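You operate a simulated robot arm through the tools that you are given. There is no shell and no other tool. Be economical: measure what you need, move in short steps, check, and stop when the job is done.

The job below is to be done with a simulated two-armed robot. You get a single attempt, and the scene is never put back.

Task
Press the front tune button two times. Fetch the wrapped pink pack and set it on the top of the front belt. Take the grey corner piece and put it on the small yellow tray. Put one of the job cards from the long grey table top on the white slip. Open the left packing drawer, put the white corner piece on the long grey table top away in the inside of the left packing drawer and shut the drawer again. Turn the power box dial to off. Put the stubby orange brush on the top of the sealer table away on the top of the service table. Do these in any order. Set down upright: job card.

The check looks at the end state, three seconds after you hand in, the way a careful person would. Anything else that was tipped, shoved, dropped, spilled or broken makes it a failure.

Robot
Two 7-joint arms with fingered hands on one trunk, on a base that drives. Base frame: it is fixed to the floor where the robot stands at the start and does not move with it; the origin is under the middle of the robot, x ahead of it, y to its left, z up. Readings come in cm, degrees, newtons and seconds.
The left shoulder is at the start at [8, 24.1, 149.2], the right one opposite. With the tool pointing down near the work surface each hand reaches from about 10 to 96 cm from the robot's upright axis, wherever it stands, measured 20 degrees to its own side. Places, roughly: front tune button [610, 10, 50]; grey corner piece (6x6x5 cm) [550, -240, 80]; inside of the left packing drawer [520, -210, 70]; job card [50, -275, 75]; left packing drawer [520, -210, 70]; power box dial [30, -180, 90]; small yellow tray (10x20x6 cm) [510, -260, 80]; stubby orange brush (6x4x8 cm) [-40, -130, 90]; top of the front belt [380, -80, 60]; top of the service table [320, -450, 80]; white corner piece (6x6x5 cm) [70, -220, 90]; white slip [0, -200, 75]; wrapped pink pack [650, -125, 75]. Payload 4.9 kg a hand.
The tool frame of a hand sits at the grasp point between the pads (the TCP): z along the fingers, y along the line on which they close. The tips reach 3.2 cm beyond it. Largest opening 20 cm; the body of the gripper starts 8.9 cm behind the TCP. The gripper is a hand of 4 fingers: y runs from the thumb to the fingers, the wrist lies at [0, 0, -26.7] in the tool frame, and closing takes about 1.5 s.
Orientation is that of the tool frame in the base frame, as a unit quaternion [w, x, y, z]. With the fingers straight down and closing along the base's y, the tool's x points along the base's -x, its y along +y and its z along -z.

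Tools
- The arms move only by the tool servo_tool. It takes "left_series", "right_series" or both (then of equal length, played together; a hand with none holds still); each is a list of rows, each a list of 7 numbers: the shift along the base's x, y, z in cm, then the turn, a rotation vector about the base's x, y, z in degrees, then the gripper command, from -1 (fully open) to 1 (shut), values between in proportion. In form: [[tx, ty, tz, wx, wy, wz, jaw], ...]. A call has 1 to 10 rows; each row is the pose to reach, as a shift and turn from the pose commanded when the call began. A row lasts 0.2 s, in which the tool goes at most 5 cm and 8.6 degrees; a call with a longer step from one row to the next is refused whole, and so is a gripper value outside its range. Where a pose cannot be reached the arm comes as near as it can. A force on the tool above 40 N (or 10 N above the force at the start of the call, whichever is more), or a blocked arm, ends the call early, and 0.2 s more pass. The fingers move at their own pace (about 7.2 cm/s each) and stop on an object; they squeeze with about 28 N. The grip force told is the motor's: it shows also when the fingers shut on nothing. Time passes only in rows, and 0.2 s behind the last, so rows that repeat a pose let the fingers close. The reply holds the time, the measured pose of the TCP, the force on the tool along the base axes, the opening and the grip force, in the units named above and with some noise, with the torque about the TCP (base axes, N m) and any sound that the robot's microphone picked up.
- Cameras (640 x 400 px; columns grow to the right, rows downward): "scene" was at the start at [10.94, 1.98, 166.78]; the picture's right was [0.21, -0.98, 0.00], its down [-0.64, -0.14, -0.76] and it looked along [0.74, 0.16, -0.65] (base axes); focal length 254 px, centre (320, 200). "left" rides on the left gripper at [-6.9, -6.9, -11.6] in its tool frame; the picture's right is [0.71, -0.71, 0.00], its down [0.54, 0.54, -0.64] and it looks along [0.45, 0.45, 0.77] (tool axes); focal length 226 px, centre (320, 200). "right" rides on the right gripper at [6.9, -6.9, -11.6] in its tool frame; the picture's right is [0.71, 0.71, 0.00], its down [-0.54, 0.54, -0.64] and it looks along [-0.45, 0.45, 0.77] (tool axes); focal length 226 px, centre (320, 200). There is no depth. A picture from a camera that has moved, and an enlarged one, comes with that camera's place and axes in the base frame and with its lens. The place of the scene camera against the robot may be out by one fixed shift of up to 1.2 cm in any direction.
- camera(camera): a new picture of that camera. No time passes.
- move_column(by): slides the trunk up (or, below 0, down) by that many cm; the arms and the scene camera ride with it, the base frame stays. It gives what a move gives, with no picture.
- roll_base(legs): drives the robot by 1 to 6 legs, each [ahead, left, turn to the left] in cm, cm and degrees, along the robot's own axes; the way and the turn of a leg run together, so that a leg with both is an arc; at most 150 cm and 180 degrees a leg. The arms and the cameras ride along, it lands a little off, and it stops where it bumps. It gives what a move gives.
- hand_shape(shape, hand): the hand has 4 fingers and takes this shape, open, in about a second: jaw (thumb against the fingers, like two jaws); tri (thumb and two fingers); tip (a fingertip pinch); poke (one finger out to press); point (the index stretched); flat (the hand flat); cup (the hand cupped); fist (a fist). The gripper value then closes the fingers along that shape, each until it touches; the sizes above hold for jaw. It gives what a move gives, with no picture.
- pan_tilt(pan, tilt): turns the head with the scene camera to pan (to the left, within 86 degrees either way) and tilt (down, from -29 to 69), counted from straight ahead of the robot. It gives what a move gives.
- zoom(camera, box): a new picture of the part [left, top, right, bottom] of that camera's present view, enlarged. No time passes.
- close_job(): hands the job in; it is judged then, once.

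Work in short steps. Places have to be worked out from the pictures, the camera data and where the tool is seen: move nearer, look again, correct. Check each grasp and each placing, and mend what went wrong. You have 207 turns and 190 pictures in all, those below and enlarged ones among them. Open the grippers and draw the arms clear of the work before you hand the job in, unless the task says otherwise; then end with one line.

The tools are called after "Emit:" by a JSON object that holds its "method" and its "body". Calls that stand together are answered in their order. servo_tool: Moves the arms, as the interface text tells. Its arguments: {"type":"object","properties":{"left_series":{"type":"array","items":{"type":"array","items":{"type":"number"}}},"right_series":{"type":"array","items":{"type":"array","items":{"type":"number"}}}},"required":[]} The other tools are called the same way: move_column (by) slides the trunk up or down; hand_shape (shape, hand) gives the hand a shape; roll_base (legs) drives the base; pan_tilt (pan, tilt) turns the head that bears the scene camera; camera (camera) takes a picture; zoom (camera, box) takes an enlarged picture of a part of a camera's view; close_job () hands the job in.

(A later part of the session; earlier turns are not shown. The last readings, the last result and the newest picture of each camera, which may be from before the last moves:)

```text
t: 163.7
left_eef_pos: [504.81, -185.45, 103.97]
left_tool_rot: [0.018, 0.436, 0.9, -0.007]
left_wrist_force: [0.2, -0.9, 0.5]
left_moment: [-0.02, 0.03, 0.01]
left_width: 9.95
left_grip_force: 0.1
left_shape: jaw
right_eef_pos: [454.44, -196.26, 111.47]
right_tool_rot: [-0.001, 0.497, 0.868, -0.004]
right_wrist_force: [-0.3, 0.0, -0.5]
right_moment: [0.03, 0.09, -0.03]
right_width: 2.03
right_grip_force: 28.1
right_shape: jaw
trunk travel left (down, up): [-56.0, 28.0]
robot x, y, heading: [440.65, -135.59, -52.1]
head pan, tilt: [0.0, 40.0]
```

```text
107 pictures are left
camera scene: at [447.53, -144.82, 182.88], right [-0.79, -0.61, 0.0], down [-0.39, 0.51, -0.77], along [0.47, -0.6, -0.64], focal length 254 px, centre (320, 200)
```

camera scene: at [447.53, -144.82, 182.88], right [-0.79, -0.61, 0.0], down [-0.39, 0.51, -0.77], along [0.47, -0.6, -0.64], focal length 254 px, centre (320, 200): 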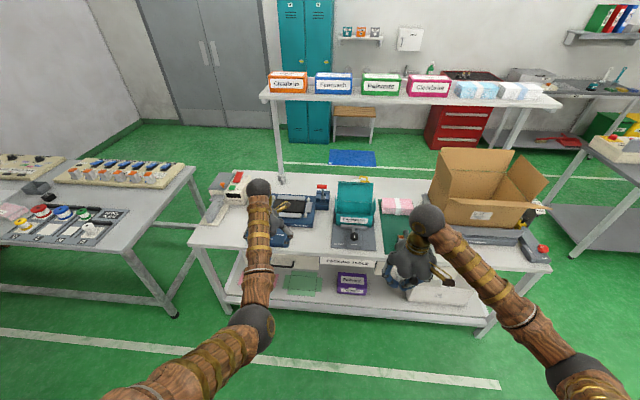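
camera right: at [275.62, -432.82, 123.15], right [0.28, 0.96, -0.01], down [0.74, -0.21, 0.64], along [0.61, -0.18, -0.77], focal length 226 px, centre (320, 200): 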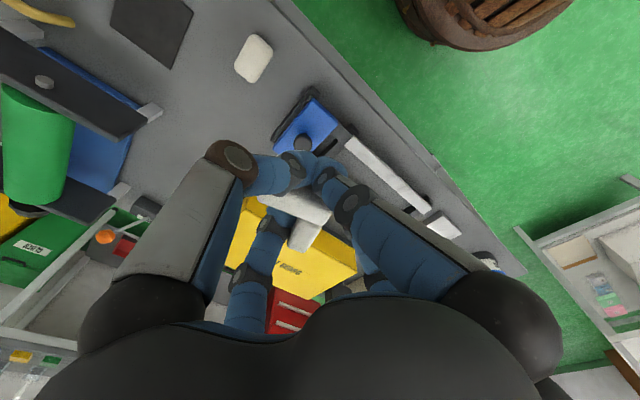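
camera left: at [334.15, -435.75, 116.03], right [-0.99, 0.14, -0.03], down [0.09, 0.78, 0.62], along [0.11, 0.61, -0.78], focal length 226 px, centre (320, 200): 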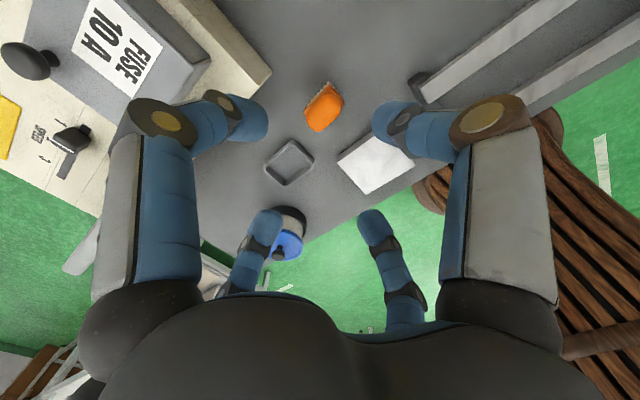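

Emit:
{"method": "zoom", "body": {"camera": "scene", "box": [180, 170, 400, 310]}}

Emit:
{"method": "zoom", "body": {"camera": "scene", "box": [360, 170, 560, 310]}}

Emit:
{"method": "zoom", "body": {"camera": "scene", "box": [0, 140, 200, 260]}}

```text
2.86 times, centred on (290, 240) of scene
camera zoom: at [447.53, -144.82, 182.88], right [-0.79, -0.61, 0.0], down [-0.39, 0.51, -0.77], along [0.47, -0.6, -0.64], focal length 725 px, centre (406, 86)
```

zoom: 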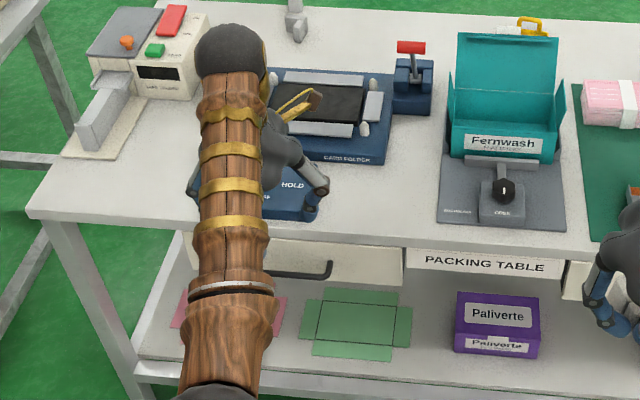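

```text
2.86 times, centred on (460, 240) of scene
camera zoom: at [447.53, -144.82, 182.88], right [-0.79, -0.61, 0.0], down [-0.39, 0.51, -0.77], along [0.47, -0.6, -0.64], focal length 725 px, centre (-80, 86)
```

zoom: 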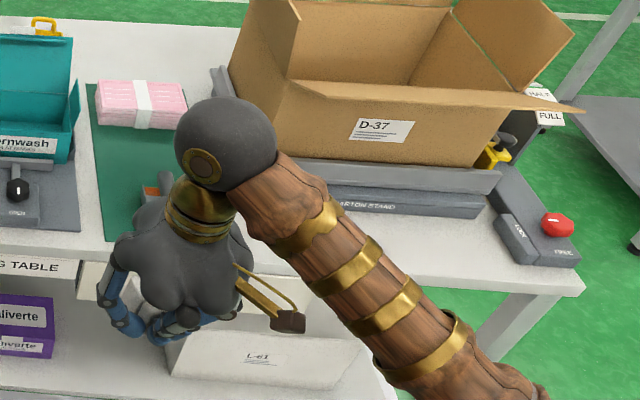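

```text
3.20 times, centred on (100, 200) of scene
camera zoom: at [447.53, -144.82, 182.88], right [-0.79, -0.61, 0.0], down [-0.39, 0.51, -0.77], along [0.47, -0.6, -0.64], focal length 812 px, centre (1024, 200)
```

zoom: 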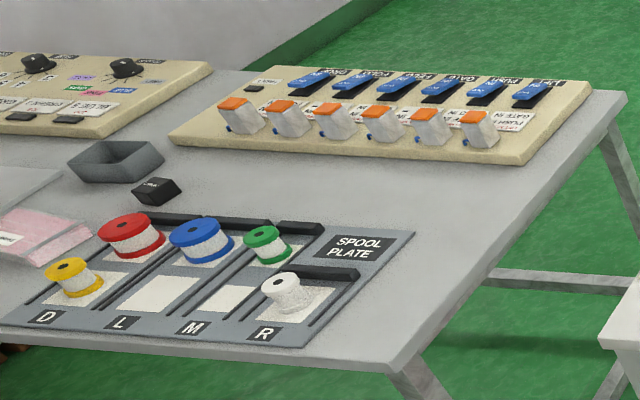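

The wrapped pink pack is on the other table at (656,−121). Zoom in on the packing table's back for the grey corner and yellow tray.

Emit:
{"method": "zoom", "body": {"camera": "scene", "box": [250, 150, 330, 200]}}

Emit:
{"method": "zoom", "body": {"camera": "scene", "box": [330, 150, 410, 200]}}

```text
8.00 times, centred on (290, 175) of scene
camera zoom: at [447.53, -144.82, 182.88], right [-0.79, -0.61, 0.0], down [-0.39, 0.51, -0.77], along [0.47, -0.6, -0.64], focal length 2030 px, centre (560, 400)
```

zoom: 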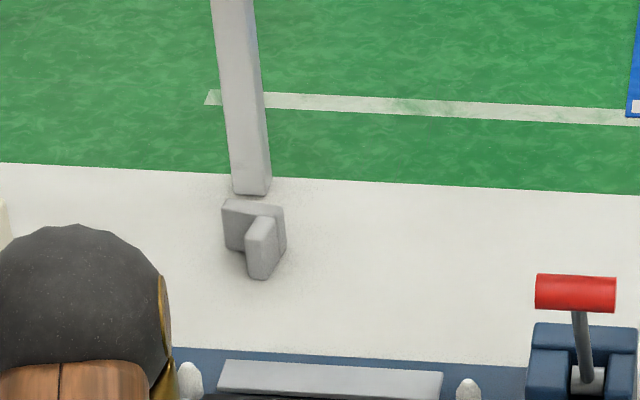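

```text
8.00 times, centred on (370, 175) of scene
camera zoom: at [447.53, -144.82, 182.88], right [-0.79, -0.61, 0.0], down [-0.39, 0.51, -0.77], along [0.47, -0.6, -0.64], focal length 2030 px, centre (-80, 400)
```

zoom: 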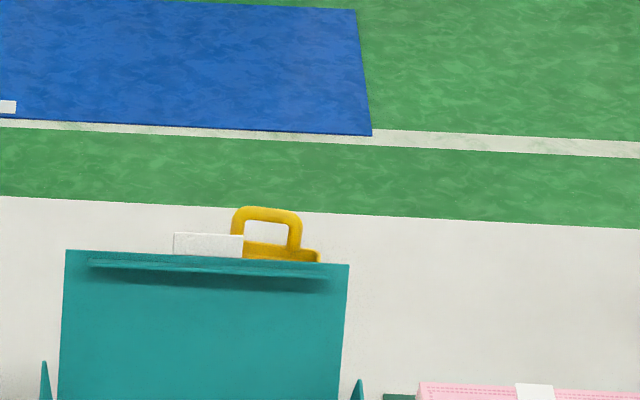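

Grey corner sits before the back-left post; tray behind the teal carton. First the drawer: tilt the left hand forward (60°) while drawing back, then lower the trunk and look at the handle.

Emit:
{"method": "servo_tool", "body": {"left_series": [[-1.2, 1.6, 0, -6.7, -5.2, 0, 0], [-2.4, 3.2, 0, -13.4, -10.4, 0, 0], [-3.6, 4.8, 0, -20.1, -15.6, 0, 0], [-4.8, 6.4, 0, -26.8, -20.8, 0, 0], [-6, 8, 0, -33.5, -26, 0, 0], [-7.3, 9.6, 0, -40.2, -31.2, 0, 0], [-8.5, 11.1, 0, -46.9, -36.4, 0, 0]]}}

Emit:
{"method": "move_column", "body": {"by": -15}}

Emit:
{"method": "camera", "body": {"camera": "left"}}

Emit:
{"method": "camera", "body": {"camera": "scene"}}

```text
t: 165.3
left_eef_pos: [496.09, -174.16, 104.31]
left_tool_rot: [0.46, 0.374, 0.773, -0.228]
left_wrist_force: [-0.4, -0.5, 0.3]
left_moment: [0.04, 0.03, 0.04]
left_width: 9.97
left_grip_force: 0.0
left_shape: jaw
right_eef_pos: [454.3, -196.03, 111.49]
right_tool_rot: [-0.001, 0.497, 0.868, -0.004]
right_wrist_force: [-0.6, 0.9, 0.2]
right_moment: [-0.05, -0.02, 0.0]
right_width: 2.0
right_grip_force: 28.1
right_shape: jaw
trunk travel left (down, up): [-56.0, 28.0]
robot x, y, heading: [440.93, -135.58, -52.2]
head pan, tilt: [0.0, 40.0]
```

```text
t: 167.1
left_eef_pos: [496.36, -174.33, 89.04]
left_tool_rot: [0.459, 0.374, 0.774, -0.226]
left_wrist_force: [0.4, 0.1, 0.2]
left_moment: [0.03, 0.02, 0.01]
left_width: 9.97
left_grip_force: 0.0
left_shape: jaw
right_eef_pos: [454.4, -196.23, 96.52]
right_tool_rot: [-0.001, 0.497, 0.868, -0.004]
right_wrist_force: [0.2, 0.5, 0.3]
right_moment: [0.01, 0.0, 0.0]
right_width: 2.04
right_grip_force: 27.9
right_shape: jaw
trunk travel left (down, up): [-41.0, 43.0]
robot x, y, heading: [441.08, -136.03, -52.2]
head pan, tilt: [0.0, 40.0]
```

```text
101 pictures are left
camera left: at [486.73, -173.09, 100.81], right [-0.77, -0.18, -0.62], down [-0.08, 0.98, -0.17], along [0.64, -0.08, -0.77], focal length 226 px, centre (320, 200)
```

left: 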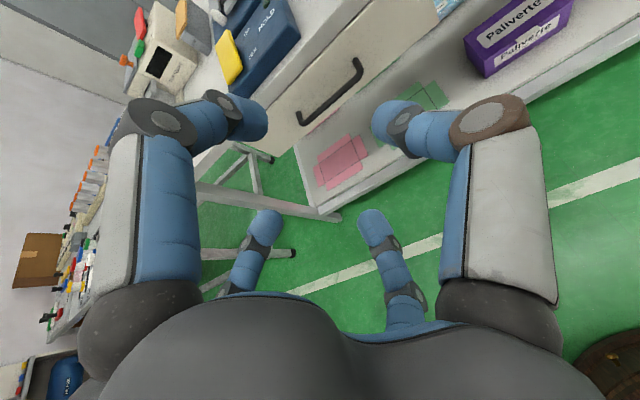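

```text
100 pictures are left
camera scene: at [447.55, -144.73, 167.89], right [-0.79, -0.61, 0.0], down [-0.39, 0.51, -0.77], along [0.47, -0.61, -0.64], focal length 254 px, centre (320, 200)
```

scene: 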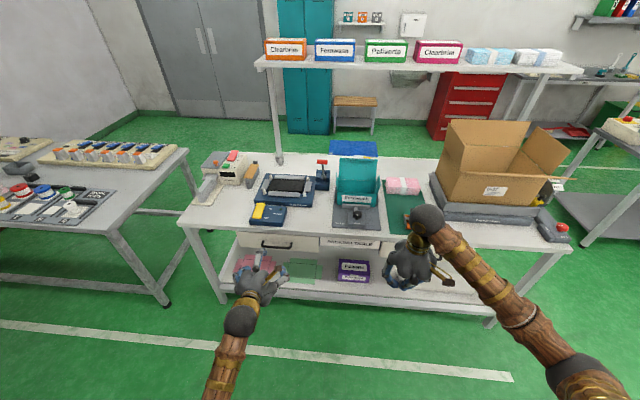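

Emit:
{"method": "zoom", "body": {"camera": "scene", "box": [225, 215, 345, 290]}}

Emit:
{"method": "zoom", "body": {"camera": "left", "box": [230, 30, 410, 150]}}

```text
5.33 times, centred on (285, 252) of scene
camera zoom: at [447.55, -144.73, 167.89], right [-0.79, -0.61, 0.0], down [-0.39, 0.51, -0.77], along [0.47, -0.61, -0.64], focal length 1354 px, centre (507, -80)
```

zoom: 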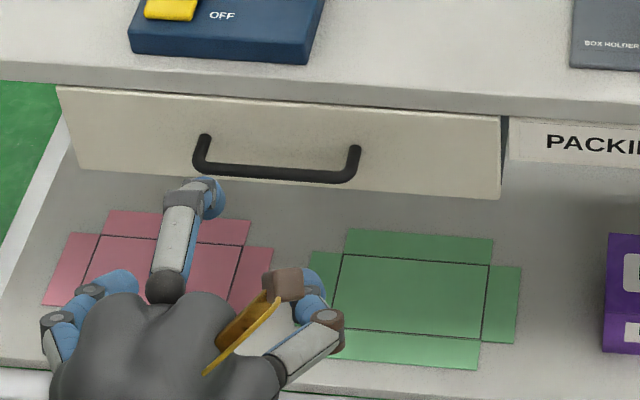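

```text
3.33 times, centred on (320, 90) of left
camera zoom: at [486.73, -173.09, 100.81], right [-0.77, -0.18, -0.62], down [-0.08, 0.98, -0.17], along [0.64, -0.08, -0.77], focal length 754 px, centre (320, 567)
```

zoom: 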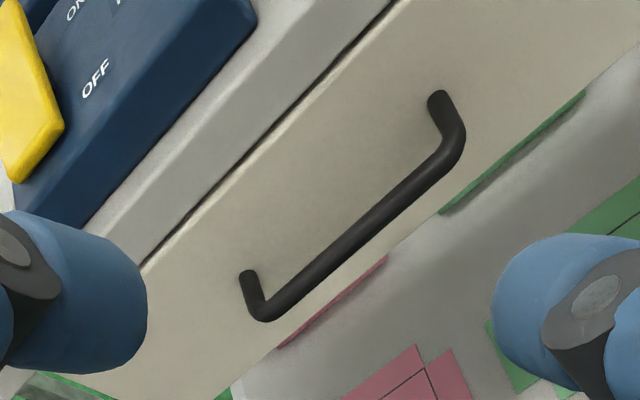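

Bar handle about (515, −197, 67.5), horizontal, ~15 cm long. Roll 12 cm closer, then spin the hand 45° about its axis so two fingers go above and two below the bar.

Emit:
{"method": "roll_base", "body": {"legs": [[12, 0, 0]]}}

Emit:
{"method": "servo_tool", "body": {"left_series": [[-1, 0, -2, 4.1, -5.2, -3.6, -0.2], [-1, 0, -4, 8.1, -10.4, -7.2, -0.2], [-1, 0, -7, 12.2, -15.6, -10.8, -0.2], [-1, 0, -10, 16.2, -20.8, -14.3, -0.2], [0, 0, -13, 20.3, -26, -17.9, -0.2], [1, -1, -16, 24.3, -31.2, -21.5, -0.2]]}}

Emit:
{"method": "camera", "body": {"camera": "left"}}

Emit:
{"method": "zoom", "body": {"camera": "scene", "box": [200, 200, 360, 300]}}

```text
t: 168.3
left_eef_pos: [503.34, -183.58, 89.17]
left_tool_rot: [0.459, 0.374, 0.773, -0.226]
left_wrist_force: [-0.5, -0.9, 0.3]
left_moment: [-0.02, 0.02, 0.02]
left_width: 10.02
left_grip_force: 0.0
left_shape: jaw
right_eef_pos: [461.34, -205.49, 96.59]
right_tool_rot: [-0.001, 0.498, 0.867, -0.005]
right_wrist_force: [0.7, -0.1, -0.7]
right_moment: [0.0, -0.02, 0.0]
right_width: 2.03
right_grip_force: 28.2
right_shape: jaw
trunk travel left (down, up): [-41.0, 43.0]
robot x, y, heading: [447.6, -144.88, -52.2]
head pan, tilt: [0.0, 40.0]
```

```text
t: 169.7
left_eef_pos: [504.29, -184.72, 73.14]
left_tool_rot: [0.51, 0.643, 0.571, -0.033]
left_wrist_force: [-0.3, -0.3, 0.4]
left_moment: [-0.04, -0.01, 0.01]
left_width: 11.94
left_grip_force: 0.2
left_shape: jaw
right_eef_pos: [461.41, -205.6, 96.33]
right_tool_rot: [-0.002, 0.498, 0.867, -0.004]
right_wrist_force: [-0.7, -0.2, 0.0]
right_moment: [0.01, 0.01, -0.02]
right_width: 2.02
right_grip_force: 27.6
right_shape: jaw
trunk travel left (down, up): [-41.0, 43.0]
robot x, y, heading: [448.16, -145.16, -52.0]
head pan, tilt: [0.0, 40.0]
```

```text
97 pictures are left
camera left: at [490.37, -182.71, 78.72], right [-0.3, 0.37, -0.88], down [0.26, 0.92, 0.3], along [0.92, -0.14, -0.37], focal length 226 px, centre (320, 200)
```

left: 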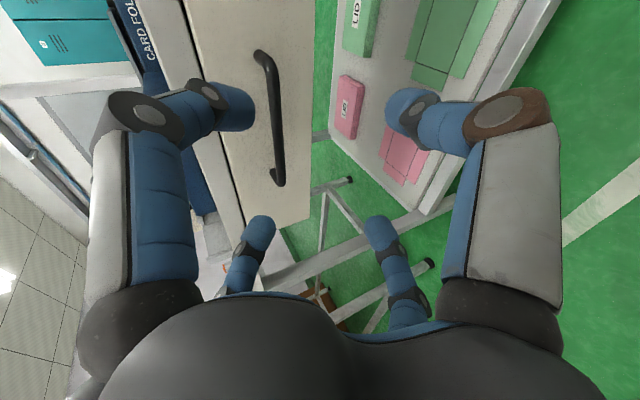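

```text
4.00 times, centred on (280, 250) of scene
camera zoom: at [454.7, -154.04, 167.87], right [-0.79, -0.61, 0.0], down [-0.39, 0.51, -0.77], along [0.47, -0.61, -0.64], focal length 1015 px, centre (480, 0)
```

zoom: 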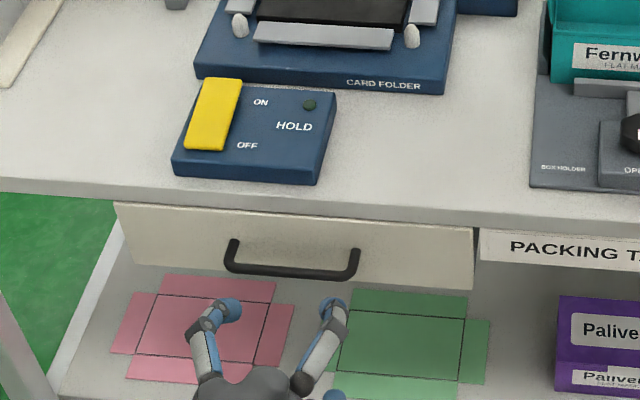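

Bar refined: n 287, d 467, z ≈71 → (512.3, −195.5, 71). I'll level the hand a further 25° (nearly horizontal), with the trunk 10 lower, before advancing.

Emit:
{"method": "move_column", "body": {"by": -10}}

Emit:
{"method": "servo_tool", "body": {"left_series": [[0, 0, 2, -6.6, -5.1, 0, -0.1], [0, 0, 5, -13.2, -10.2, 0, 0], [0, 0, 8, -19.8, -15.2, 0, 0]]}}

Emit:
{"method": "camera", "body": {"camera": "left"}}

```text
t: 171.0
left_eef_pos: [504.22, -184.77, 63.15]
left_tool_rot: [0.511, 0.641, 0.572, -0.034]
left_wrist_force: [-0.9, -0.2, 0.0]
left_moment: [0.01, -0.01, 0.0]
left_width: 11.95
left_grip_force: 0.1
left_shape: jaw
right_eef_pos: [461.44, -205.47, 86.53]
right_tool_rot: [0.0, 0.497, 0.868, -0.004]
right_wrist_force: [0.2, 0.2, 0.4]
right_moment: [-0.02, 0.0, 0.0]
right_width: 2.02
right_grip_force: 27.9
right_shape: jaw
trunk travel left (down, up): [-31.0, 53.0]
robot x, y, heading: [448.36, -144.66, -52.3]
head pan, tilt: [0.0, 40.0]
```

```text
t: 171.8
left_eef_pos: [504.15, -185.02, 71.33]
left_tool_rot: [0.684, 0.544, 0.485, -0.047]
left_wrist_force: [0.8, 0.0, 0.5]
left_moment: [0.03, 0.01, -0.01]
left_width: 10.01
left_grip_force: 0.1
left_shape: jaw
right_eef_pos: [461.32, -205.37, 86.29]
right_tool_rot: [-0.001, 0.498, 0.867, -0.003]
right_wrist_force: [-0.1, 0.1, -0.5]
right_moment: [0.01, -0.01, 0.03]
right_width: 2.03
right_grip_force: 28.2
right_shape: jaw
trunk travel left (down, up): [-31.0, 53.0]
robot x, y, heading: [448.41, -145.22, -52.4]
head pan, tilt: [0.0, 40.0]
```

```text
95 pictures are left
camera left: at [489.47, -181.76, 72.13], right [-0.05, 0.04, -1.0], down [0.21, 0.98, 0.03], along [0.98, -0.21, -0.05], focal length 226 px, centre (320, 200)
```

left: 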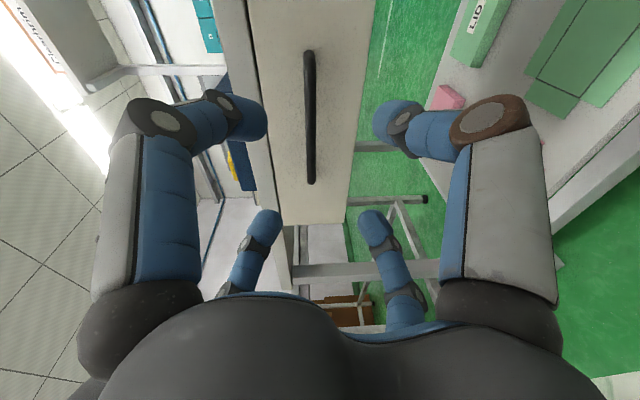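

Bar lies at z≈72, nicely between upper and lower finger pairs. Advance 12.5 cm and close on it.

Emit:
{"method": "servo_tool", "body": {"left_series": [[2.6, -3.4, 0.6, 0, 0, 0, 0], [5.2, -6.8, 0.6, 0, 0, 0, 0], [7.4, -9.7, 0.6, 0, 0, 0, 0], [7.4, -9.7, 0.6, 0, 0, 0, 0.5], [7.4, -9.7, 0.6, 0, 0, 0, 1], [7.4, -9.7, 0.6, 0, 0, 0, 1], [7.4, -9.7, 0.6, 0, 0, 0, 1]]}}

Emit:
{"method": "camera", "body": {"camera": "left"}}

Emit:
{"method": "zoom", "body": {"camera": "scene", "box": [200, 200, 360, 300]}}

```text
t: 173.4
left_eef_pos: [512.0, -194.32, 71.35]
left_tool_rot: [0.682, 0.544, 0.487, -0.046]
left_wrist_force: [-4.4, 16.1, -13.5]
left_moment: [0.12, 0.31, 0.04]
left_width: 0.5
left_grip_force: 20.1
left_shape: jaw
right_eef_pos: [461.53, -205.29, 86.51]
right_tool_rot: [-0.001, 0.497, 0.868, -0.005]
right_wrist_force: [-0.8, 0.1, 0.7]
right_moment: [-0.01, 0.02, 0.01]
right_width: 2.03
right_grip_force: 27.8
right_shape: jaw
trunk travel left (down, up): [-31.0, 53.0]
robot x, y, heading: [448.16, -144.83, -52.2]
head pan, tilt: [0.0, 40.0]
```

```text
94 pictures are left
camera left: at [497.21, -191.22, 72.52], right [-0.05, 0.05, -1.0], down [0.21, 0.98, 0.03], along [0.98, -0.21, -0.06], focal length 226 px, centre (320, 200)
```

left: 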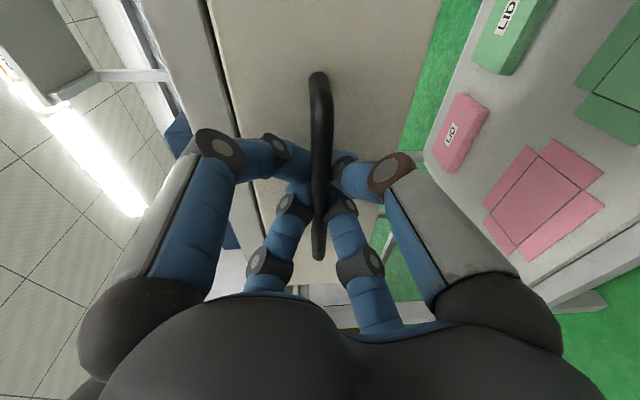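

```text
4.00 times, centred on (280, 250) of scene
camera zoom: at [454.81, -153.79, 157.84], right [-0.79, -0.61, 0.0], down [-0.39, 0.51, -0.77], along [0.47, -0.61, -0.64], focal length 1015 px, centre (480, 0)
```

zoom: 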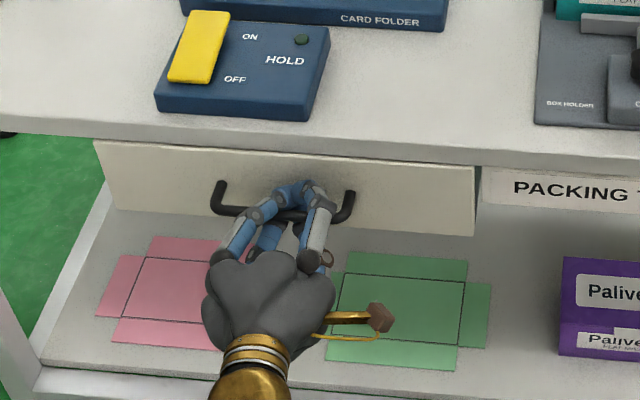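

The fingers are closed behind the bar. Pull the drawer by rolling the base back 20 cm.

Emit:
{"method": "roll_base", "body": {"legs": [[-20, 0, 0]]}}

Emit:
{"method": "camera", "body": {"camera": "scene"}}

```text
t: 174.8
left_eef_pos: [502.77, -181.13, 71.66]
left_tool_rot: [0.682, 0.543, 0.488, -0.043]
left_wrist_force: [3.9, 2.6, -25.7]
left_moment: [-0.01, 0.4, -0.13]
left_width: 0.28
left_grip_force: 27.7
left_shape: jaw
right_eef_pos: [451.92, -192.64, 86.55]
right_tool_rot: [-0.001, 0.497, 0.868, -0.005]
right_wrist_force: [0.2, 0.4, 0.7]
right_moment: [-0.03, -0.02, -0.01]
right_width: 2.01
right_grip_force: 27.7
right_shape: jaw
trunk travel left (down, up): [-31.0, 53.0]
robot x, y, heading: [438.01, -132.3, -52.0]
head pan, tilt: [0.0, 40.0]
stopped in leg 1: the force on the tool passed its limit at 42 N (the readings are from after the stop); the commanded pose is now the measured one
```

```text
92 pictures are left
camera scene: at [444.91, -140.96, 157.87], right [-0.79, -0.61, 0.0], down [-0.4, 0.51, -0.77], along [0.47, -0.61, -0.64], focal length 254 px, centre (320, 200)
```

scene: 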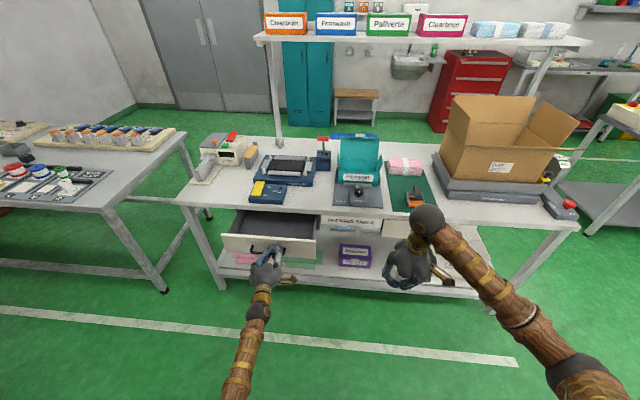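

The drawer came open about 16 cm. Pull 6 more.

Emit:
{"method": "servo_tool", "body": {"left_series": [[0, 0, 0.6, 0, 0, 0, 1], [0, 0, 0.6, 0, 0, 0, 1]]}}

Emit:
{"method": "roll_base", "body": {"legs": [[-7, 0, 0]]}}

Emit:
{"method": "zoom", "body": {"camera": "scene", "box": [180, 180, 380, 300]}}

```text
t: 175.4
left_eef_pos: [502.79, -181.29, 71.7]
left_tool_rot: [0.678, 0.545, 0.492, -0.044]
left_wrist_force: [2.7, 1.2, -26.4]
left_moment: [0.0, 0.28, -0.12]
left_width: 0.28
left_grip_force: 27.9
left_shape: jaw
right_eef_pos: [451.95, -192.71, 86.48]
right_tool_rot: [-0.001, 0.496, 0.868, -0.005]
right_wrist_force: [-0.2, -0.3, -0.3]
right_moment: [-0.05, -0.03, 0.0]
right_width: 2.04
right_grip_force: 28.0
right_shape: jaw
trunk travel left (down, up): [-31.0, 53.0]
robot x, y, heading: [438.17, -132.25, -52.0]
head pan, tilt: [0.0, 40.0]
stopped in row 2 (left hand): the force on the tool passed its limit at 42 N (the readings are from after the stop); the commanded pose is now the measured one
```

```text
t: 176.4
left_eef_pos: [499.61, -176.1, 71.74]
left_tool_rot: [0.678, 0.543, 0.494, -0.04]
left_wrist_force: [-1.5, 2.3, -17.9]
left_moment: [-0.01, 0.31, -0.19]
left_width: 0.28
left_grip_force: 27.7
left_shape: jaw
right_eef_pos: [448.46, -188.07, 86.52]
right_tool_rot: [0.0, 0.495, 0.869, -0.006]
right_wrist_force: [-0.6, 0.9, 0.7]
right_moment: [-0.03, 0.0, 0.01]
right_width: 2.04
right_grip_force: 28.5
right_shape: jaw
trunk travel left (down, up): [-31.0, 53.0]
robot x, y, heading: [434.55, -128.02, -52.0]
head pan, tilt: [0.0, 40.0]
stopped in leg 1: the force on the tool passed its limit at 44 N (the readings are from after the stop); the commanded pose is now the measured one
```

```text
3.20 times, centred on (280, 240) of scene
camera zoom: at [441.49, -136.4, 157.89], right [-0.79, -0.62, 0.0], down [-0.4, 0.5, -0.77], along [0.47, -0.6, -0.64], focal length 812 px, centre (448, 72)
```

zoom: 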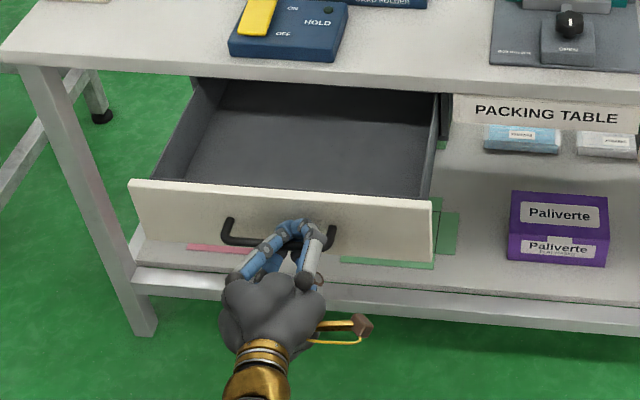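

The drawer is open ~22 cm and empty. Release the handle and retreat with the left hand.

Emit:
{"method": "servo_tool", "body": {"left_series": [[0, 0, 0, 0, 0, 0, 0.5], [0, 0, 0, 0, 0, 0, 0], [0, 0, 0, 0, 0, 0, 0], [0, 0, 0, 0, 0, 0, 0], [0, 0, 0, 0, 0, 0, 0], [-2, 2.6, 0, 0, 0, 0, 0], [-4, 5.2, 0, 0, 0, 0, 0], [-6.5, 8.4, 0, 0, 0, 0, 0]]}}

Emit:
{"method": "zoom", "body": {"camera": "scene", "box": [180, 180, 380, 300]}}

```text
t: 178.4
left_eef_pos: [496.75, -165.26, 71.91]
left_tool_rot: [0.681, 0.523, 0.512, -0.013]
left_wrist_force: [-0.3, -1.7, 0.0]
left_moment: [0.0, 0.0, 0.07]
left_width: 10.03
left_grip_force: 0.0
left_shape: jaw
right_eef_pos: [448.33, -188.35, 86.34]
right_tool_rot: [-0.001, 0.496, 0.868, -0.006]
right_wrist_force: [-0.1, -0.7, -0.3]
right_moment: [0.03, 0.01, 0.01]
right_width: 2.04
right_grip_force: 27.9
right_shape: jaw
trunk travel left (down, up): [-31.0, 53.0]
robot x, y, heading: [434.6, -128.13, -52.3]
head pan, tilt: [0.0, 40.0]
stopped in row 8 (left hand): the arm was blocked; the commanded pose is now the measured one
```

```text
3.20 times, centred on (280, 240) of scene
camera zoom: at [441.38, -136.91, 157.87], right [-0.79, -0.62, 0.0], down [-0.4, 0.51, -0.77], along [0.47, -0.6, -0.64], focal length 812 px, centre (448, 72)
```

zoom: 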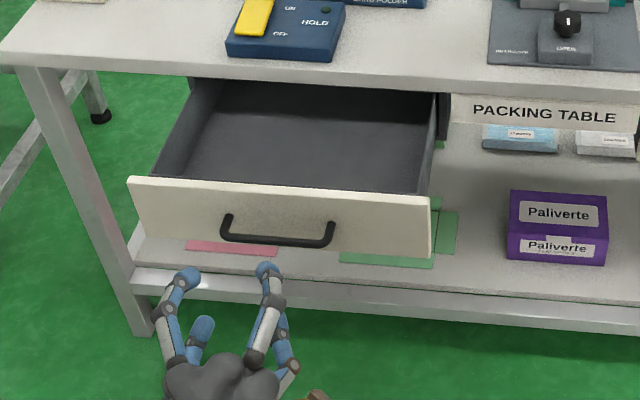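

Drawer open, left hand free. Return the left hand to pointing down and raised.

Emit:
{"method": "servo_tool", "body": {"left_series": [[0, 0, 1.5, 6.7, 5.2, 0, 0], [0, 0, 3, 13.4, 10.4, 0, 0], [0, 0, 4.5, 20.1, 15.6, 0, 0], [0, 0, 6, 26.8, 20.8, 0, 0], [0, 0, 7.5, 33.5, 26, 0, 0], [0, 0, 9, 40.2, 31.2, 0, 0], [0, 0, 10.5, 46.9, 36.4, 0, 0], [0, 0, 12, 53.6, 41.6, 0, 0], [0, 0, 13.5, 60.3, 46.8, 0, 0], [0, 0, 15, 66.7, 51.6, 0, 0]]}}

Emit:
{"method": "move_column", "body": {"by": 14}}

Emit:
{"method": "roll_base", "body": {"legs": [[0, 45, 0], [28, 0, 0]]}}

Emit:
{"method": "camera", "body": {"camera": "scene"}}

Emit:
{"method": "camera", "body": {"camera": "right"}}

```text
t: 180.6
left_eef_pos: [496.74, -165.12, 84.45]
left_tool_rot: [0.136, 0.734, 0.665, 0.038]
left_wrist_force: [0.5, -0.3, 0.0]
left_moment: [0.02, -0.02, -0.01]
left_width: 9.99
left_grip_force: 0.0
left_shape: jaw
left hand out of reach, approached as far as the arm can: row 9, 10
right_eef_pos: [448.53, -188.17, 86.39]
right_tool_rot: [-0.001, 0.496, 0.868, -0.004]
right_wrist_force: [-0.8, 0.4, -0.2]
right_moment: [0.01, 0.02, 0.02]
right_width: 2.03
right_grip_force: 28.3
right_shape: jaw
trunk travel left (down, up): [-31.0, 53.0]
robot x, y, heading: [434.95, -127.48, -52.0]
head pan, tilt: [0.0, 40.0]
```

```text
t: 182.3
left_eef_pos: [496.67, -165.19, 98.39]
left_tool_rot: [0.135, 0.733, 0.665, 0.038]
left_wrist_force: [-0.9, -0.3, -0.3]
left_moment: [0.0, 0.01, -0.03]
left_width: 9.99
left_grip_force: 0.0
left_shape: jaw
right_eef_pos: [448.44, -188.29, 100.45]
right_tool_rot: [-0.001, 0.496, 0.869, -0.005]
right_wrist_force: [0.2, 0.1, -0.6]
right_moment: [0.02, 0.01, 0.01]
right_width: 2.01
right_grip_force: 28.4
right_shape: jaw
trunk travel left (down, up): [-45.0, 39.0]
robot x, y, heading: [434.69, -127.64, -52.0]
head pan, tilt: [0.0, 40.0]
```

```text
t: 186.6
left_eef_pos: [549.35, -159.05, 98.6]
left_tool_rot: [0.136, 0.734, 0.665, 0.037]
left_wrist_force: [0.0, -0.3, 0.1]
left_moment: [0.0, -0.04, -0.04]
left_width: 10.01
left_grip_force: 0.0
left_shape: jaw
right_eef_pos: [501.16, -182.23, 100.62]
right_tool_rot: [0.0, 0.496, 0.869, -0.005]
right_wrist_force: [0.4, 0.5, -0.5]
right_moment: [0.03, 0.0, 0.01]
right_width: 2.03
right_grip_force: 27.8
right_shape: jaw
trunk travel left (down, up): [-45.0, 39.0]
robot x, y, heading: [487.83, -122.03, -51.7]
head pan, tilt: [0.0, 40.0]
```

```text
89 pictures are left
camera scene: at [494.09, -130.55, 171.89], right [-0.79, -0.62, 0.0], down [-0.4, 0.51, -0.77], along [0.47, -0.6, -0.64], focal length 254 px, centre (320, 200)
```

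scene: 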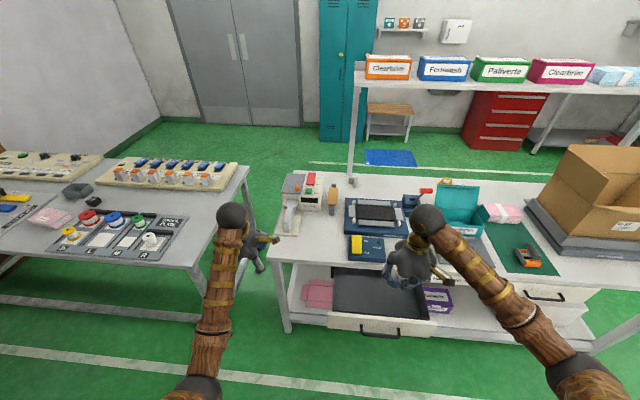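

```text
88 pictures are left
camera right: at [491.68, -179.41, 112.07], right [0.25, 0.97, -0.01], down [0.75, -0.19, 0.64], along [0.62, -0.17, -0.77], focal length 226 px, centre (320, 200)
```

right: 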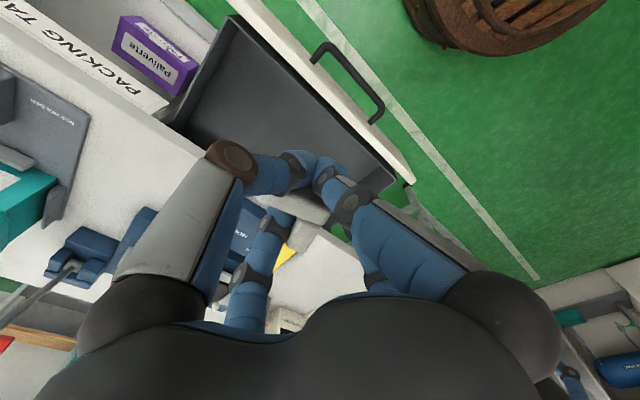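

The drawer is below the right hand. Move over its opening and lower the corner piece in.

Emit:
{"method": "servo_tool", "body": {"right_series": [[1.5, -4, 0, 0, 0, 0, 1], [3.3, -8.2, 0, 0, 0, 0, 1], [3.3, -8.2, -5, 0, 0, 0, 1], [3.3, -8.2, -10, 0, 0, 0, 1], [3.3, -8.2, -15, 0, 0, 0, 1], [3.3, -8.2, -20, 0, 0, 0, 1], [3.3, -8.2, -24, 0, 0, 0, 1]]}}

Emit:
{"method": "camera", "body": {"camera": "right"}}

Emit:
{"method": "zoom", "body": {"camera": "scene", "box": [290, 200, 480, 350]}}

```text
t: 188.2
left_eef_pos: [549.35, -159.07, 98.44]
left_tool_rot: [0.134, 0.733, 0.666, 0.038]
left_wrist_force: [0.6, 0.8, -0.6]
left_moment: [-0.02, 0.02, 0.0]
left_width: 10.01
left_grip_force: 0.0
left_shape: jaw
right_eef_pos: [504.52, -190.46, 76.44]
right_tool_rot: [-0.001, 0.495, 0.869, -0.006]
right_wrist_force: [0.4, 0.3, 0.2]
right_moment: [0.03, 0.0, 0.0]
right_width: 2.04
right_grip_force: 27.8
right_shape: jaw
trunk travel left (down, up): [-45.0, 39.0]
robot x, y, heading: [487.48, -121.42, -51.8]
head pan, tilt: [0.0, 40.0]
```

```text
87 pictures are left
camera right: at [495.06, -187.7, 88.06], right [0.25, 0.97, -0.01], down [0.75, -0.19, 0.64], along [0.62, -0.17, -0.77], focal length 226 px, centre (320, 200)
```

right: 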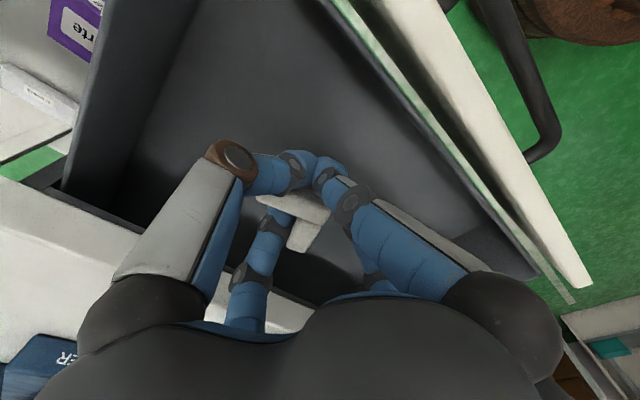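

```text
2.67 times, centred on (385, 275) of scene
camera zoom: at [494.23, -130.69, 171.88], right [-0.79, -0.62, 0.0], down [-0.4, 0.51, -0.77], along [0.47, -0.6, -0.64], focal length 677 px, centre (147, 0)
```

zoom: 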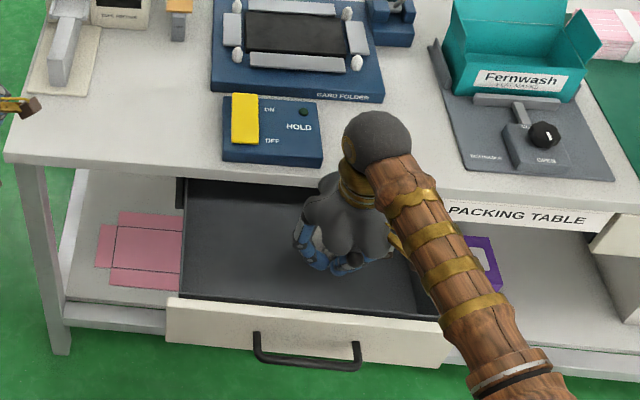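

Inside the drawer opening now. Creep down until contact.

Emit:
{"method": "servo_tool", "body": {"right_series": [[0, 0, -1, 0, 0, 0, 1], [0, 0, -2, 0, 0, 0, 1], [0, 0, -3, 0, 0, 0, 1], [0, 0, -3.8, 0, 0, 0, 1], [0, 0, -4.6, 0, 0, 0, 1], [0, 0, -5.4, 0, 0, 0, 1], [0, 0, -6.2, 0, 0, 0, 1]]}}

Emit:
{"method": "camera", "body": {"camera": "right"}}

```text
t: 189.8
left_eef_pos: [549.41, -158.86, 98.59]
left_tool_rot: [0.136, 0.733, 0.665, 0.038]
left_wrist_force: [-0.3, -0.6, -0.5]
left_moment: [0.03, 0.02, 0.0]
left_width: 10.02
left_grip_force: 0.1
left_shape: jaw
right_eef_pos: [504.77, -190.79, 71.22]
right_tool_rot: [0.005, 0.495, 0.869, -0.008]
right_wrist_force: [4.0, 1.8, 29.6]
right_moment: [-0.26, -0.02, -0.03]
right_width: 2.06
right_grip_force: 28.6
right_shape: jaw
trunk travel left (down, up): [-45.0, 39.0]
robot x, y, heading: [487.46, -121.64, -51.9]
head pan, tilt: [0.0, 40.0]
stopped in row 7 (right hand): the force on the tool passed its limit at 47 N (the readings are from after the stop); the commanded pose is now the measured one
```

```text
85 pictures are left
camera right: at [495.21, -187.97, 82.75], right [0.25, 0.97, -0.02], down [0.74, -0.18, 0.65], along [0.62, -0.17, -0.76], focal length 226 px, centre (320, 200)
```

right: 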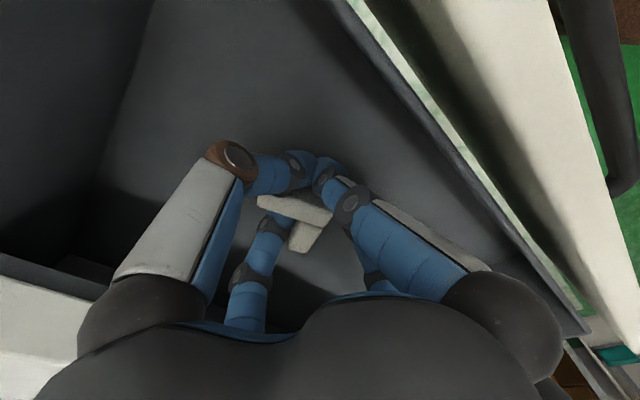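

Contact with the drawer floor. Ease up, release, and lift out.

Emit:
{"method": "servo_tool", "body": {"right_series": [[0, 0, 0.4, 0, 0, 0, 1], [0, 0, 0.4, 0, 0, 0, 0.6], [0, 0, 0.4, 0, 0, 0, 0.4], [0, 0, 0.4, 0, 0, 0, 0.4], [0, 0, 4, 0, 0, 0, 0.4], [0, 0, 8, 0, 0, 0, 0.4], [0, 0, 13, 0, 0, 0, 0.4], [0, 0, 18, 0, 0, 0, 0.4], [0, 0, 23, 0, 0, 0, 0.4], [-3, 4, 27, 0, 0, 0, 0.2]]}}

Emit:
{"method": "camera", "body": {"camera": "right"}}

```text
refused: row 10 steps farther than a row can; nothing moved
```

```text
84 pictures are left
camera right: at [495.21, -187.97, 82.75], right [0.25, 0.97, -0.02], down [0.74, -0.18, 0.65], along [0.62, -0.17, -0.76], focal length 226 px, centre (320, 200)
```

right: 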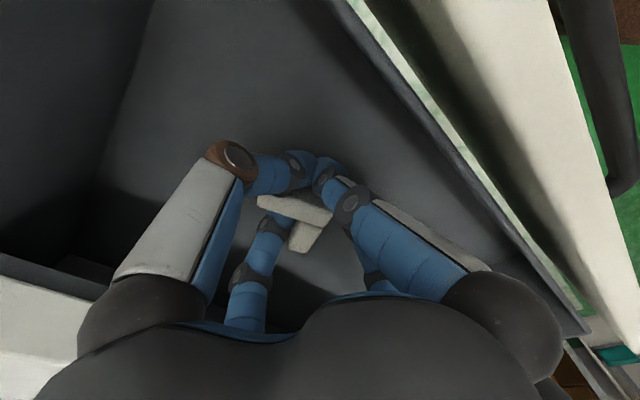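

The last row was too long; resend with a shorter one.

Emit:
{"method": "servo_tool", "body": {"right_series": [[0, 0, 0.4, 0, 0, 0, 1], [0, 0, 0.4, 0, 0, 0, 0.6], [0, 0, 0.4, 0, 0, 0, 0.4], [0, 0, 0.4, 0, 0, 0, 0.4], [0, 0, 4, 0, 0, 0, 0.4], [0, 0, 8, 0, 0, 0, 0.4], [0, 0, 12.5, 0, 0, 0, 0.4], [0, 0, 17, 0, 0, 0, 0.4], [0, 0, 21.5, 0, 0, 0, 0.4], [0, 0, 26, 0, 0, 0, 0.2]]}}

Emit:
{"method": "camera", "body": {"camera": "right"}}

```text
t: 192.0
left_eef_pos: [549.26, -159.19, 98.43]
left_tool_rot: [0.135, 0.734, 0.665, 0.039]
left_wrist_force: [-0.3, -0.5, -0.3]
left_moment: [0.04, -0.05, 0.02]
left_width: 10.0
left_grip_force: 0.1
left_shape: jaw
right_eef_pos: [504.46, -190.65, 96.81]
right_tool_rot: [0.002, 0.495, 0.869, -0.006]
right_wrist_force: [-0.1, -0.4, -0.7]
right_moment: [-0.06, -0.01, 0.01]
right_width: 7.96
right_grip_force: 0.0
right_shape: jaw
trunk travel left (down, up): [-45.0, 39.0]
robot x, y, heading: [487.21, -121.8, -52.2]
head pan, tilt: [0.0, 40.0]
```

```text
83 pictures are left
camera right: at [494.91, -187.83, 108.58], right [0.25, 0.97, -0.01], down [0.74, -0.18, 0.64], along [0.62, -0.17, -0.77], focal length 226 px, centre (320, 200)
```

right: 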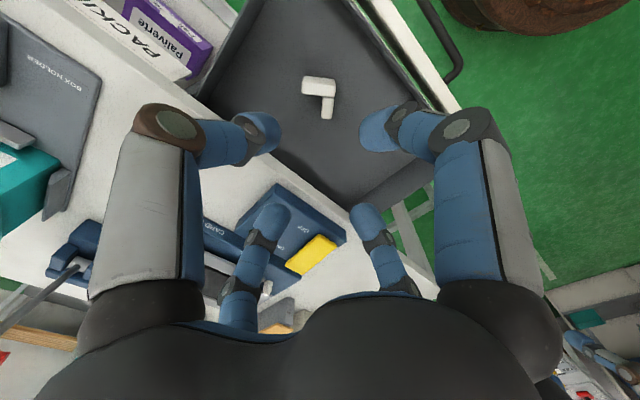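

The white corner lies in the drawer. To shut it: back off, tilt the right hand forward 60°, and push on the bar handle.

Emit:
{"method": "roll_base", "body": {"legs": [[-33, 0, 0]]}}

Emit:
{"method": "servo_tool", "body": {"right_series": [[0, 0, -1, -6.7, -5.2, 0, 0.6], [0, 0, -2, -13.4, -10.4, 0, 0.6], [0, 0, -3, -20.1, -15.6, 0, 0.6], [0, 0, -4, -26.8, -20.8, 0, 0.6], [0, 0, -5, -33.5, -26, 0, 0.6], [0, 0, -6, -40.2, -31.2, 0, 0.6], [0, 0, -9, -46.9, -36.4, 0, 0.6], [0, 0, -13, -53.6, -41.6, 0, 0.6], [0, 0, -18, -60.3, -46.8, 0, 0.6], [0, 0, -22, -60.3, -46.8, 0, 0.6]]}}

Emit:
{"method": "camera", "body": {"camera": "right"}}

Emit:
{"method": "camera", "body": {"camera": "scene"}}

```text
t: 194.1
left_eef_pos: [528.82, -133.51, 98.37]
left_tool_rot: [0.135, 0.735, 0.663, 0.037]
left_wrist_force: [-0.6, -0.3, -0.8]
left_moment: [0.02, 0.01, -0.01]
left_width: 10.01
left_grip_force: 0.0
left_shape: jaw
right_eef_pos: [483.92, -164.62, 97.04]
right_tool_rot: [0.002, 0.499, 0.867, -0.006]
right_wrist_force: [-0.8, -0.6, 0.4]
right_moment: [0.0, 0.0, 0.02]
right_width: 7.98
right_grip_force: 0.1
right_shape: jaw
trunk travel left (down, up): [-45.0, 39.0]
robot x, y, heading: [467.08, -95.63, -52.4]
head pan, tilt: [0.0, 40.0]
```

```text
t: 196.5
left_eef_pos: [528.83, -133.51, 98.32]
left_tool_rot: [0.135, 0.736, 0.662, 0.037]
left_wrist_force: [0.4, -0.3, 0.1]
left_moment: [0.01, 0.02, 0.0]
left_width: 10.01
left_grip_force: 0.1
left_shape: jaw
right_eef_pos: [446.57, -173.37, 74.87]
right_tool_rot: [0.459, 0.599, 0.505, -0.419]
right_wrist_force: [-0.9, -0.3, -1.1]
right_moment: [-0.07, 0.01, -0.01]
right_width: 4.01
right_grip_force: 0.0
right_shape: jaw
right hand out of reach, approached as far as the arm can: row 9
trunk travel left (down, up): [-45.0, 39.0]
robot x, y, heading: [467.24, -95.7, -52.4]
head pan, tilt: [0.0, 40.0]
stopped in row 10 (right hand): the arm was blocked; the commanded pose is now the measured one
```

```text
82 pictures are left
camera right: at [441.0, -159.82, 69.95], right [0.8, 0.11, -0.59], down [0.48, 0.47, 0.74], along [0.36, -0.88, 0.32], focal length 226 px, centre (320, 200)
```

right: 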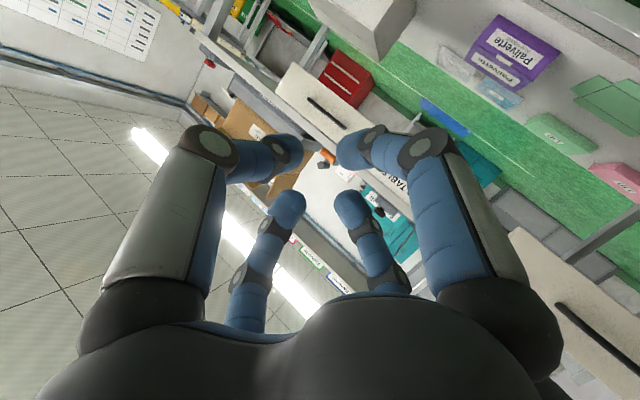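

```text
81 pictures are left
camera scene: at [473.99, -104.71, 171.87], right [-0.79, -0.61, 0.0], down [-0.39, 0.51, -0.77], along [0.47, -0.61, -0.64], focal length 254 px, centre (320, 200)
```

scene: 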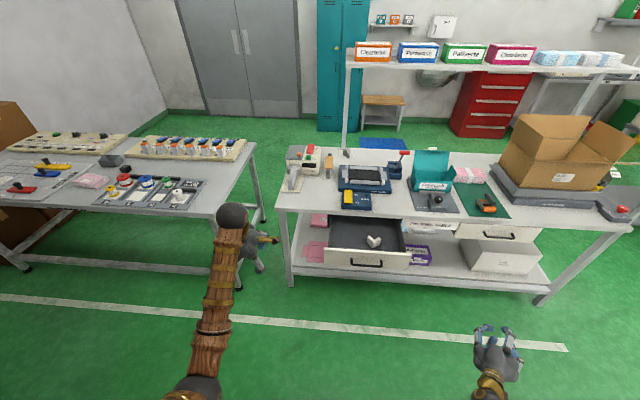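

The right arm took another elbow posture: hand at z 75 pointing roughly forward-right. I'll try to yaw it +40° to face the drawer squarely.

Emit:
{"method": "servo_tool", "body": {"right_series": [[2, 1.5, 0, 0, 0, 8, 0.6], [4, 3, 0, 0, 0, 16, 0.6], [6, 4.5, 0, 0, 0, 24, 0.6], [8, 6, 0, 0, 0, 32, 0.6], [10, 7.5, 0, 0, 0, 39, 0.6], [12, 9, 0, 0, 0, 39, 0.6]]}}

Emit:
{"method": "camera", "body": {"camera": "scene"}}

```text
t: 197.9
left_eef_pos: [528.81, -133.4, 98.41]
left_tool_rot: [0.136, 0.736, 0.662, 0.037]
left_wrist_force: [-0.2, 0.0, -0.2]
left_moment: [0.0, -0.02, -0.01]
left_width: 9.97
left_grip_force: 0.0
left_shape: jaw
right_eef_pos: [458.67, -164.45, 75.05]
right_tool_rot: [0.573, 0.395, 0.676, -0.241]
right_wrist_force: [0.2, 0.4, 0.4]
right_moment: [-0.03, 0.02, -0.02]
right_width: 4.01
right_grip_force: 0.0
right_shape: jaw
trunk travel left (down, up): [-45.0, 39.0]
robot x, y, heading: [467.1, -95.49, -52.5]
head pan, tilt: [0.0, 40.0]
```

```text
80 pictures are left
camera scene: at [473.97, -104.43, 171.89], right [-0.79, -0.61, 0.0], down [-0.39, 0.51, -0.77], along [0.47, -0.61, -0.64], focal length 254 px, centre (320, 200)
```

scene: 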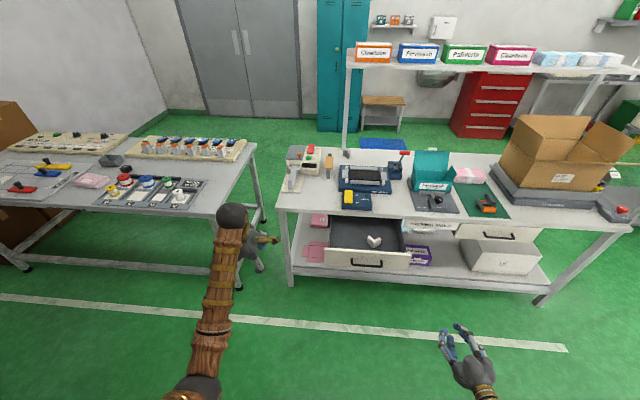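

That worked: the hand now points straight at the drawer. Shift the base left 23 to line up with the handle, lower 2.5, and approach.

Emit:
{"method": "servo_tool", "body": {"right_series": [[0, 0, -2.5, 0, 0, 0, 0.6]]}}

Emit:
{"method": "roll_base", "body": {"legs": [[0, 23, 0], [26, 0, 0]]}}

Emit:
{"method": "camera", "body": {"camera": "right"}}

Emit:
{"method": "camera", "body": {"camera": "scene"}}

```text
t: 198.3
left_eef_pos: [528.85, -133.61, 98.43]
left_tool_rot: [0.135, 0.737, 0.662, 0.037]
left_wrist_force: [-0.4, -0.2, -0.3]
left_moment: [0.05, 0.01, 0.0]
left_width: 10.0
left_grip_force: 0.0
left_shape: jaw
right_eef_pos: [458.62, -164.35, 72.31]
right_tool_rot: [0.574, 0.395, 0.677, -0.239]
right_wrist_force: [0.0, -0.5, 0.2]
right_moment: [-0.05, 0.0, 0.01]
right_width: 4.01
right_grip_force: 0.1
right_shape: jaw
trunk travel left (down, up): [-45.0, 39.0]
robot x, y, heading: [467.17, -95.97, -52.4]
head pan, tilt: [0.0, 40.0]
```

```text
t: 200.1
left_eef_pos: [545.67, -120.59, 98.38]
left_tool_rot: [0.135, 0.733, 0.665, 0.036]
left_wrist_force: [-0.6, 1.0, -0.7]
left_moment: [-0.08, 0.06, -0.01]
left_width: 9.98
left_grip_force: 0.1
left_shape: jaw
right_eef_pos: [475.28, -152.03, 72.65]
right_tool_rot: [0.573, 0.392, 0.679, -0.238]
right_wrist_force: [-0.3, 0.2, 0.0]
right_moment: [-0.01, 0.04, -0.06]
right_width: 4.01
right_grip_force: 0.1
right_shape: jaw
trunk travel left (down, up): [-45.0, 39.0]
robot x, y, heading: [483.11, -83.74, -52.3]
head pan, tilt: [0.0, 40.0]
stopped in leg 1: the robot was blocked; the commanded pose is now the measured one
```

```text
79 pictures are left
camera right: at [462.73, -145.02, 67.72], right [0.55, 0.59, -0.59], down [0.08, 0.67, 0.74], along [0.83, -0.45, 0.32], focal length 226 px, centre (320, 200)
```

right: 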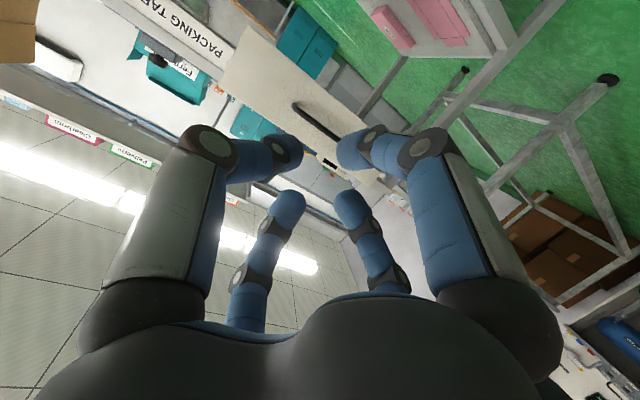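

```text
78 pictures are left
camera scene: at [490.63, -91.89, 171.89], right [-0.79, -0.61, 0.0], down [-0.4, 0.51, -0.77], along [0.47, -0.61, -0.64], focal length 254 px, centre (320, 200)
```

scene: 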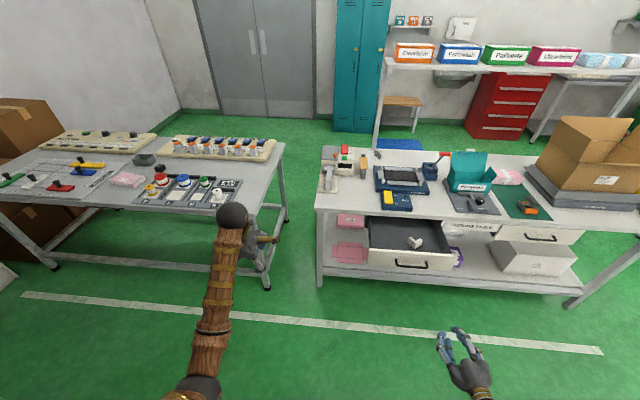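

The base met something on its left after 20 cm, but the hand is lined up (n≈284 vs bar 280–295). Move away 1 cm and advance.

Emit:
{"method": "roll_base", "body": {"legs": [[26, -1, 0]]}}

Emit:
{"method": "zoom", "body": {"camera": "scene", "box": [320, 200, 520, 340]}}

```text
t: 201.9
left_eef_pos: [560.08, -141.71, 98.4]
left_tool_rot: [0.136, 0.734, 0.665, 0.038]
left_wrist_force: [-0.9, 0.3, 0.5]
left_moment: [-0.02, 0.03, 0.0]
left_width: 9.99
left_grip_force: 0.0
left_shape: jaw
right_eef_pos: [489.96, -172.89, 72.41]
right_tool_rot: [0.574, 0.394, 0.677, -0.239]
right_wrist_force: [-0.5, 0.1, 0.8]
right_moment: [0.01, -0.02, 0.01]
right_width: 4.0
right_grip_force: 0.1
right_shape: jaw
trunk travel left (down, up): [-45.0, 39.0]
robot x, y, heading: [498.31, -104.01, -52.2]
head pan, tilt: [0.0, 40.0]
```

```text
2.86 times, centred on (420, 270) of scene
camera zoom: at [504.96, -113.16, 171.89], right [-0.79, -0.61, 0.0], down [-0.39, 0.51, -0.77], along [0.47, -0.61, -0.64], focal length 725 px, centre (34, 0)
```

zoom: 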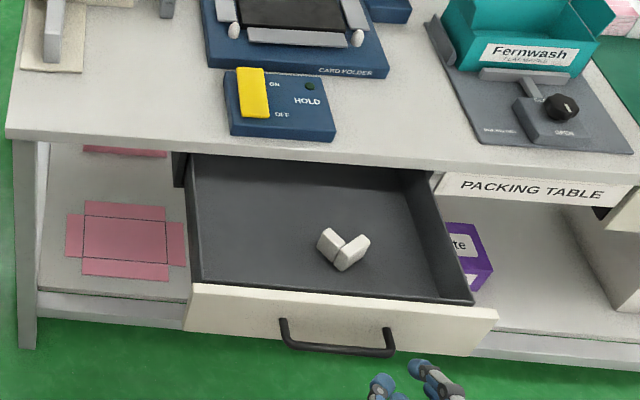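

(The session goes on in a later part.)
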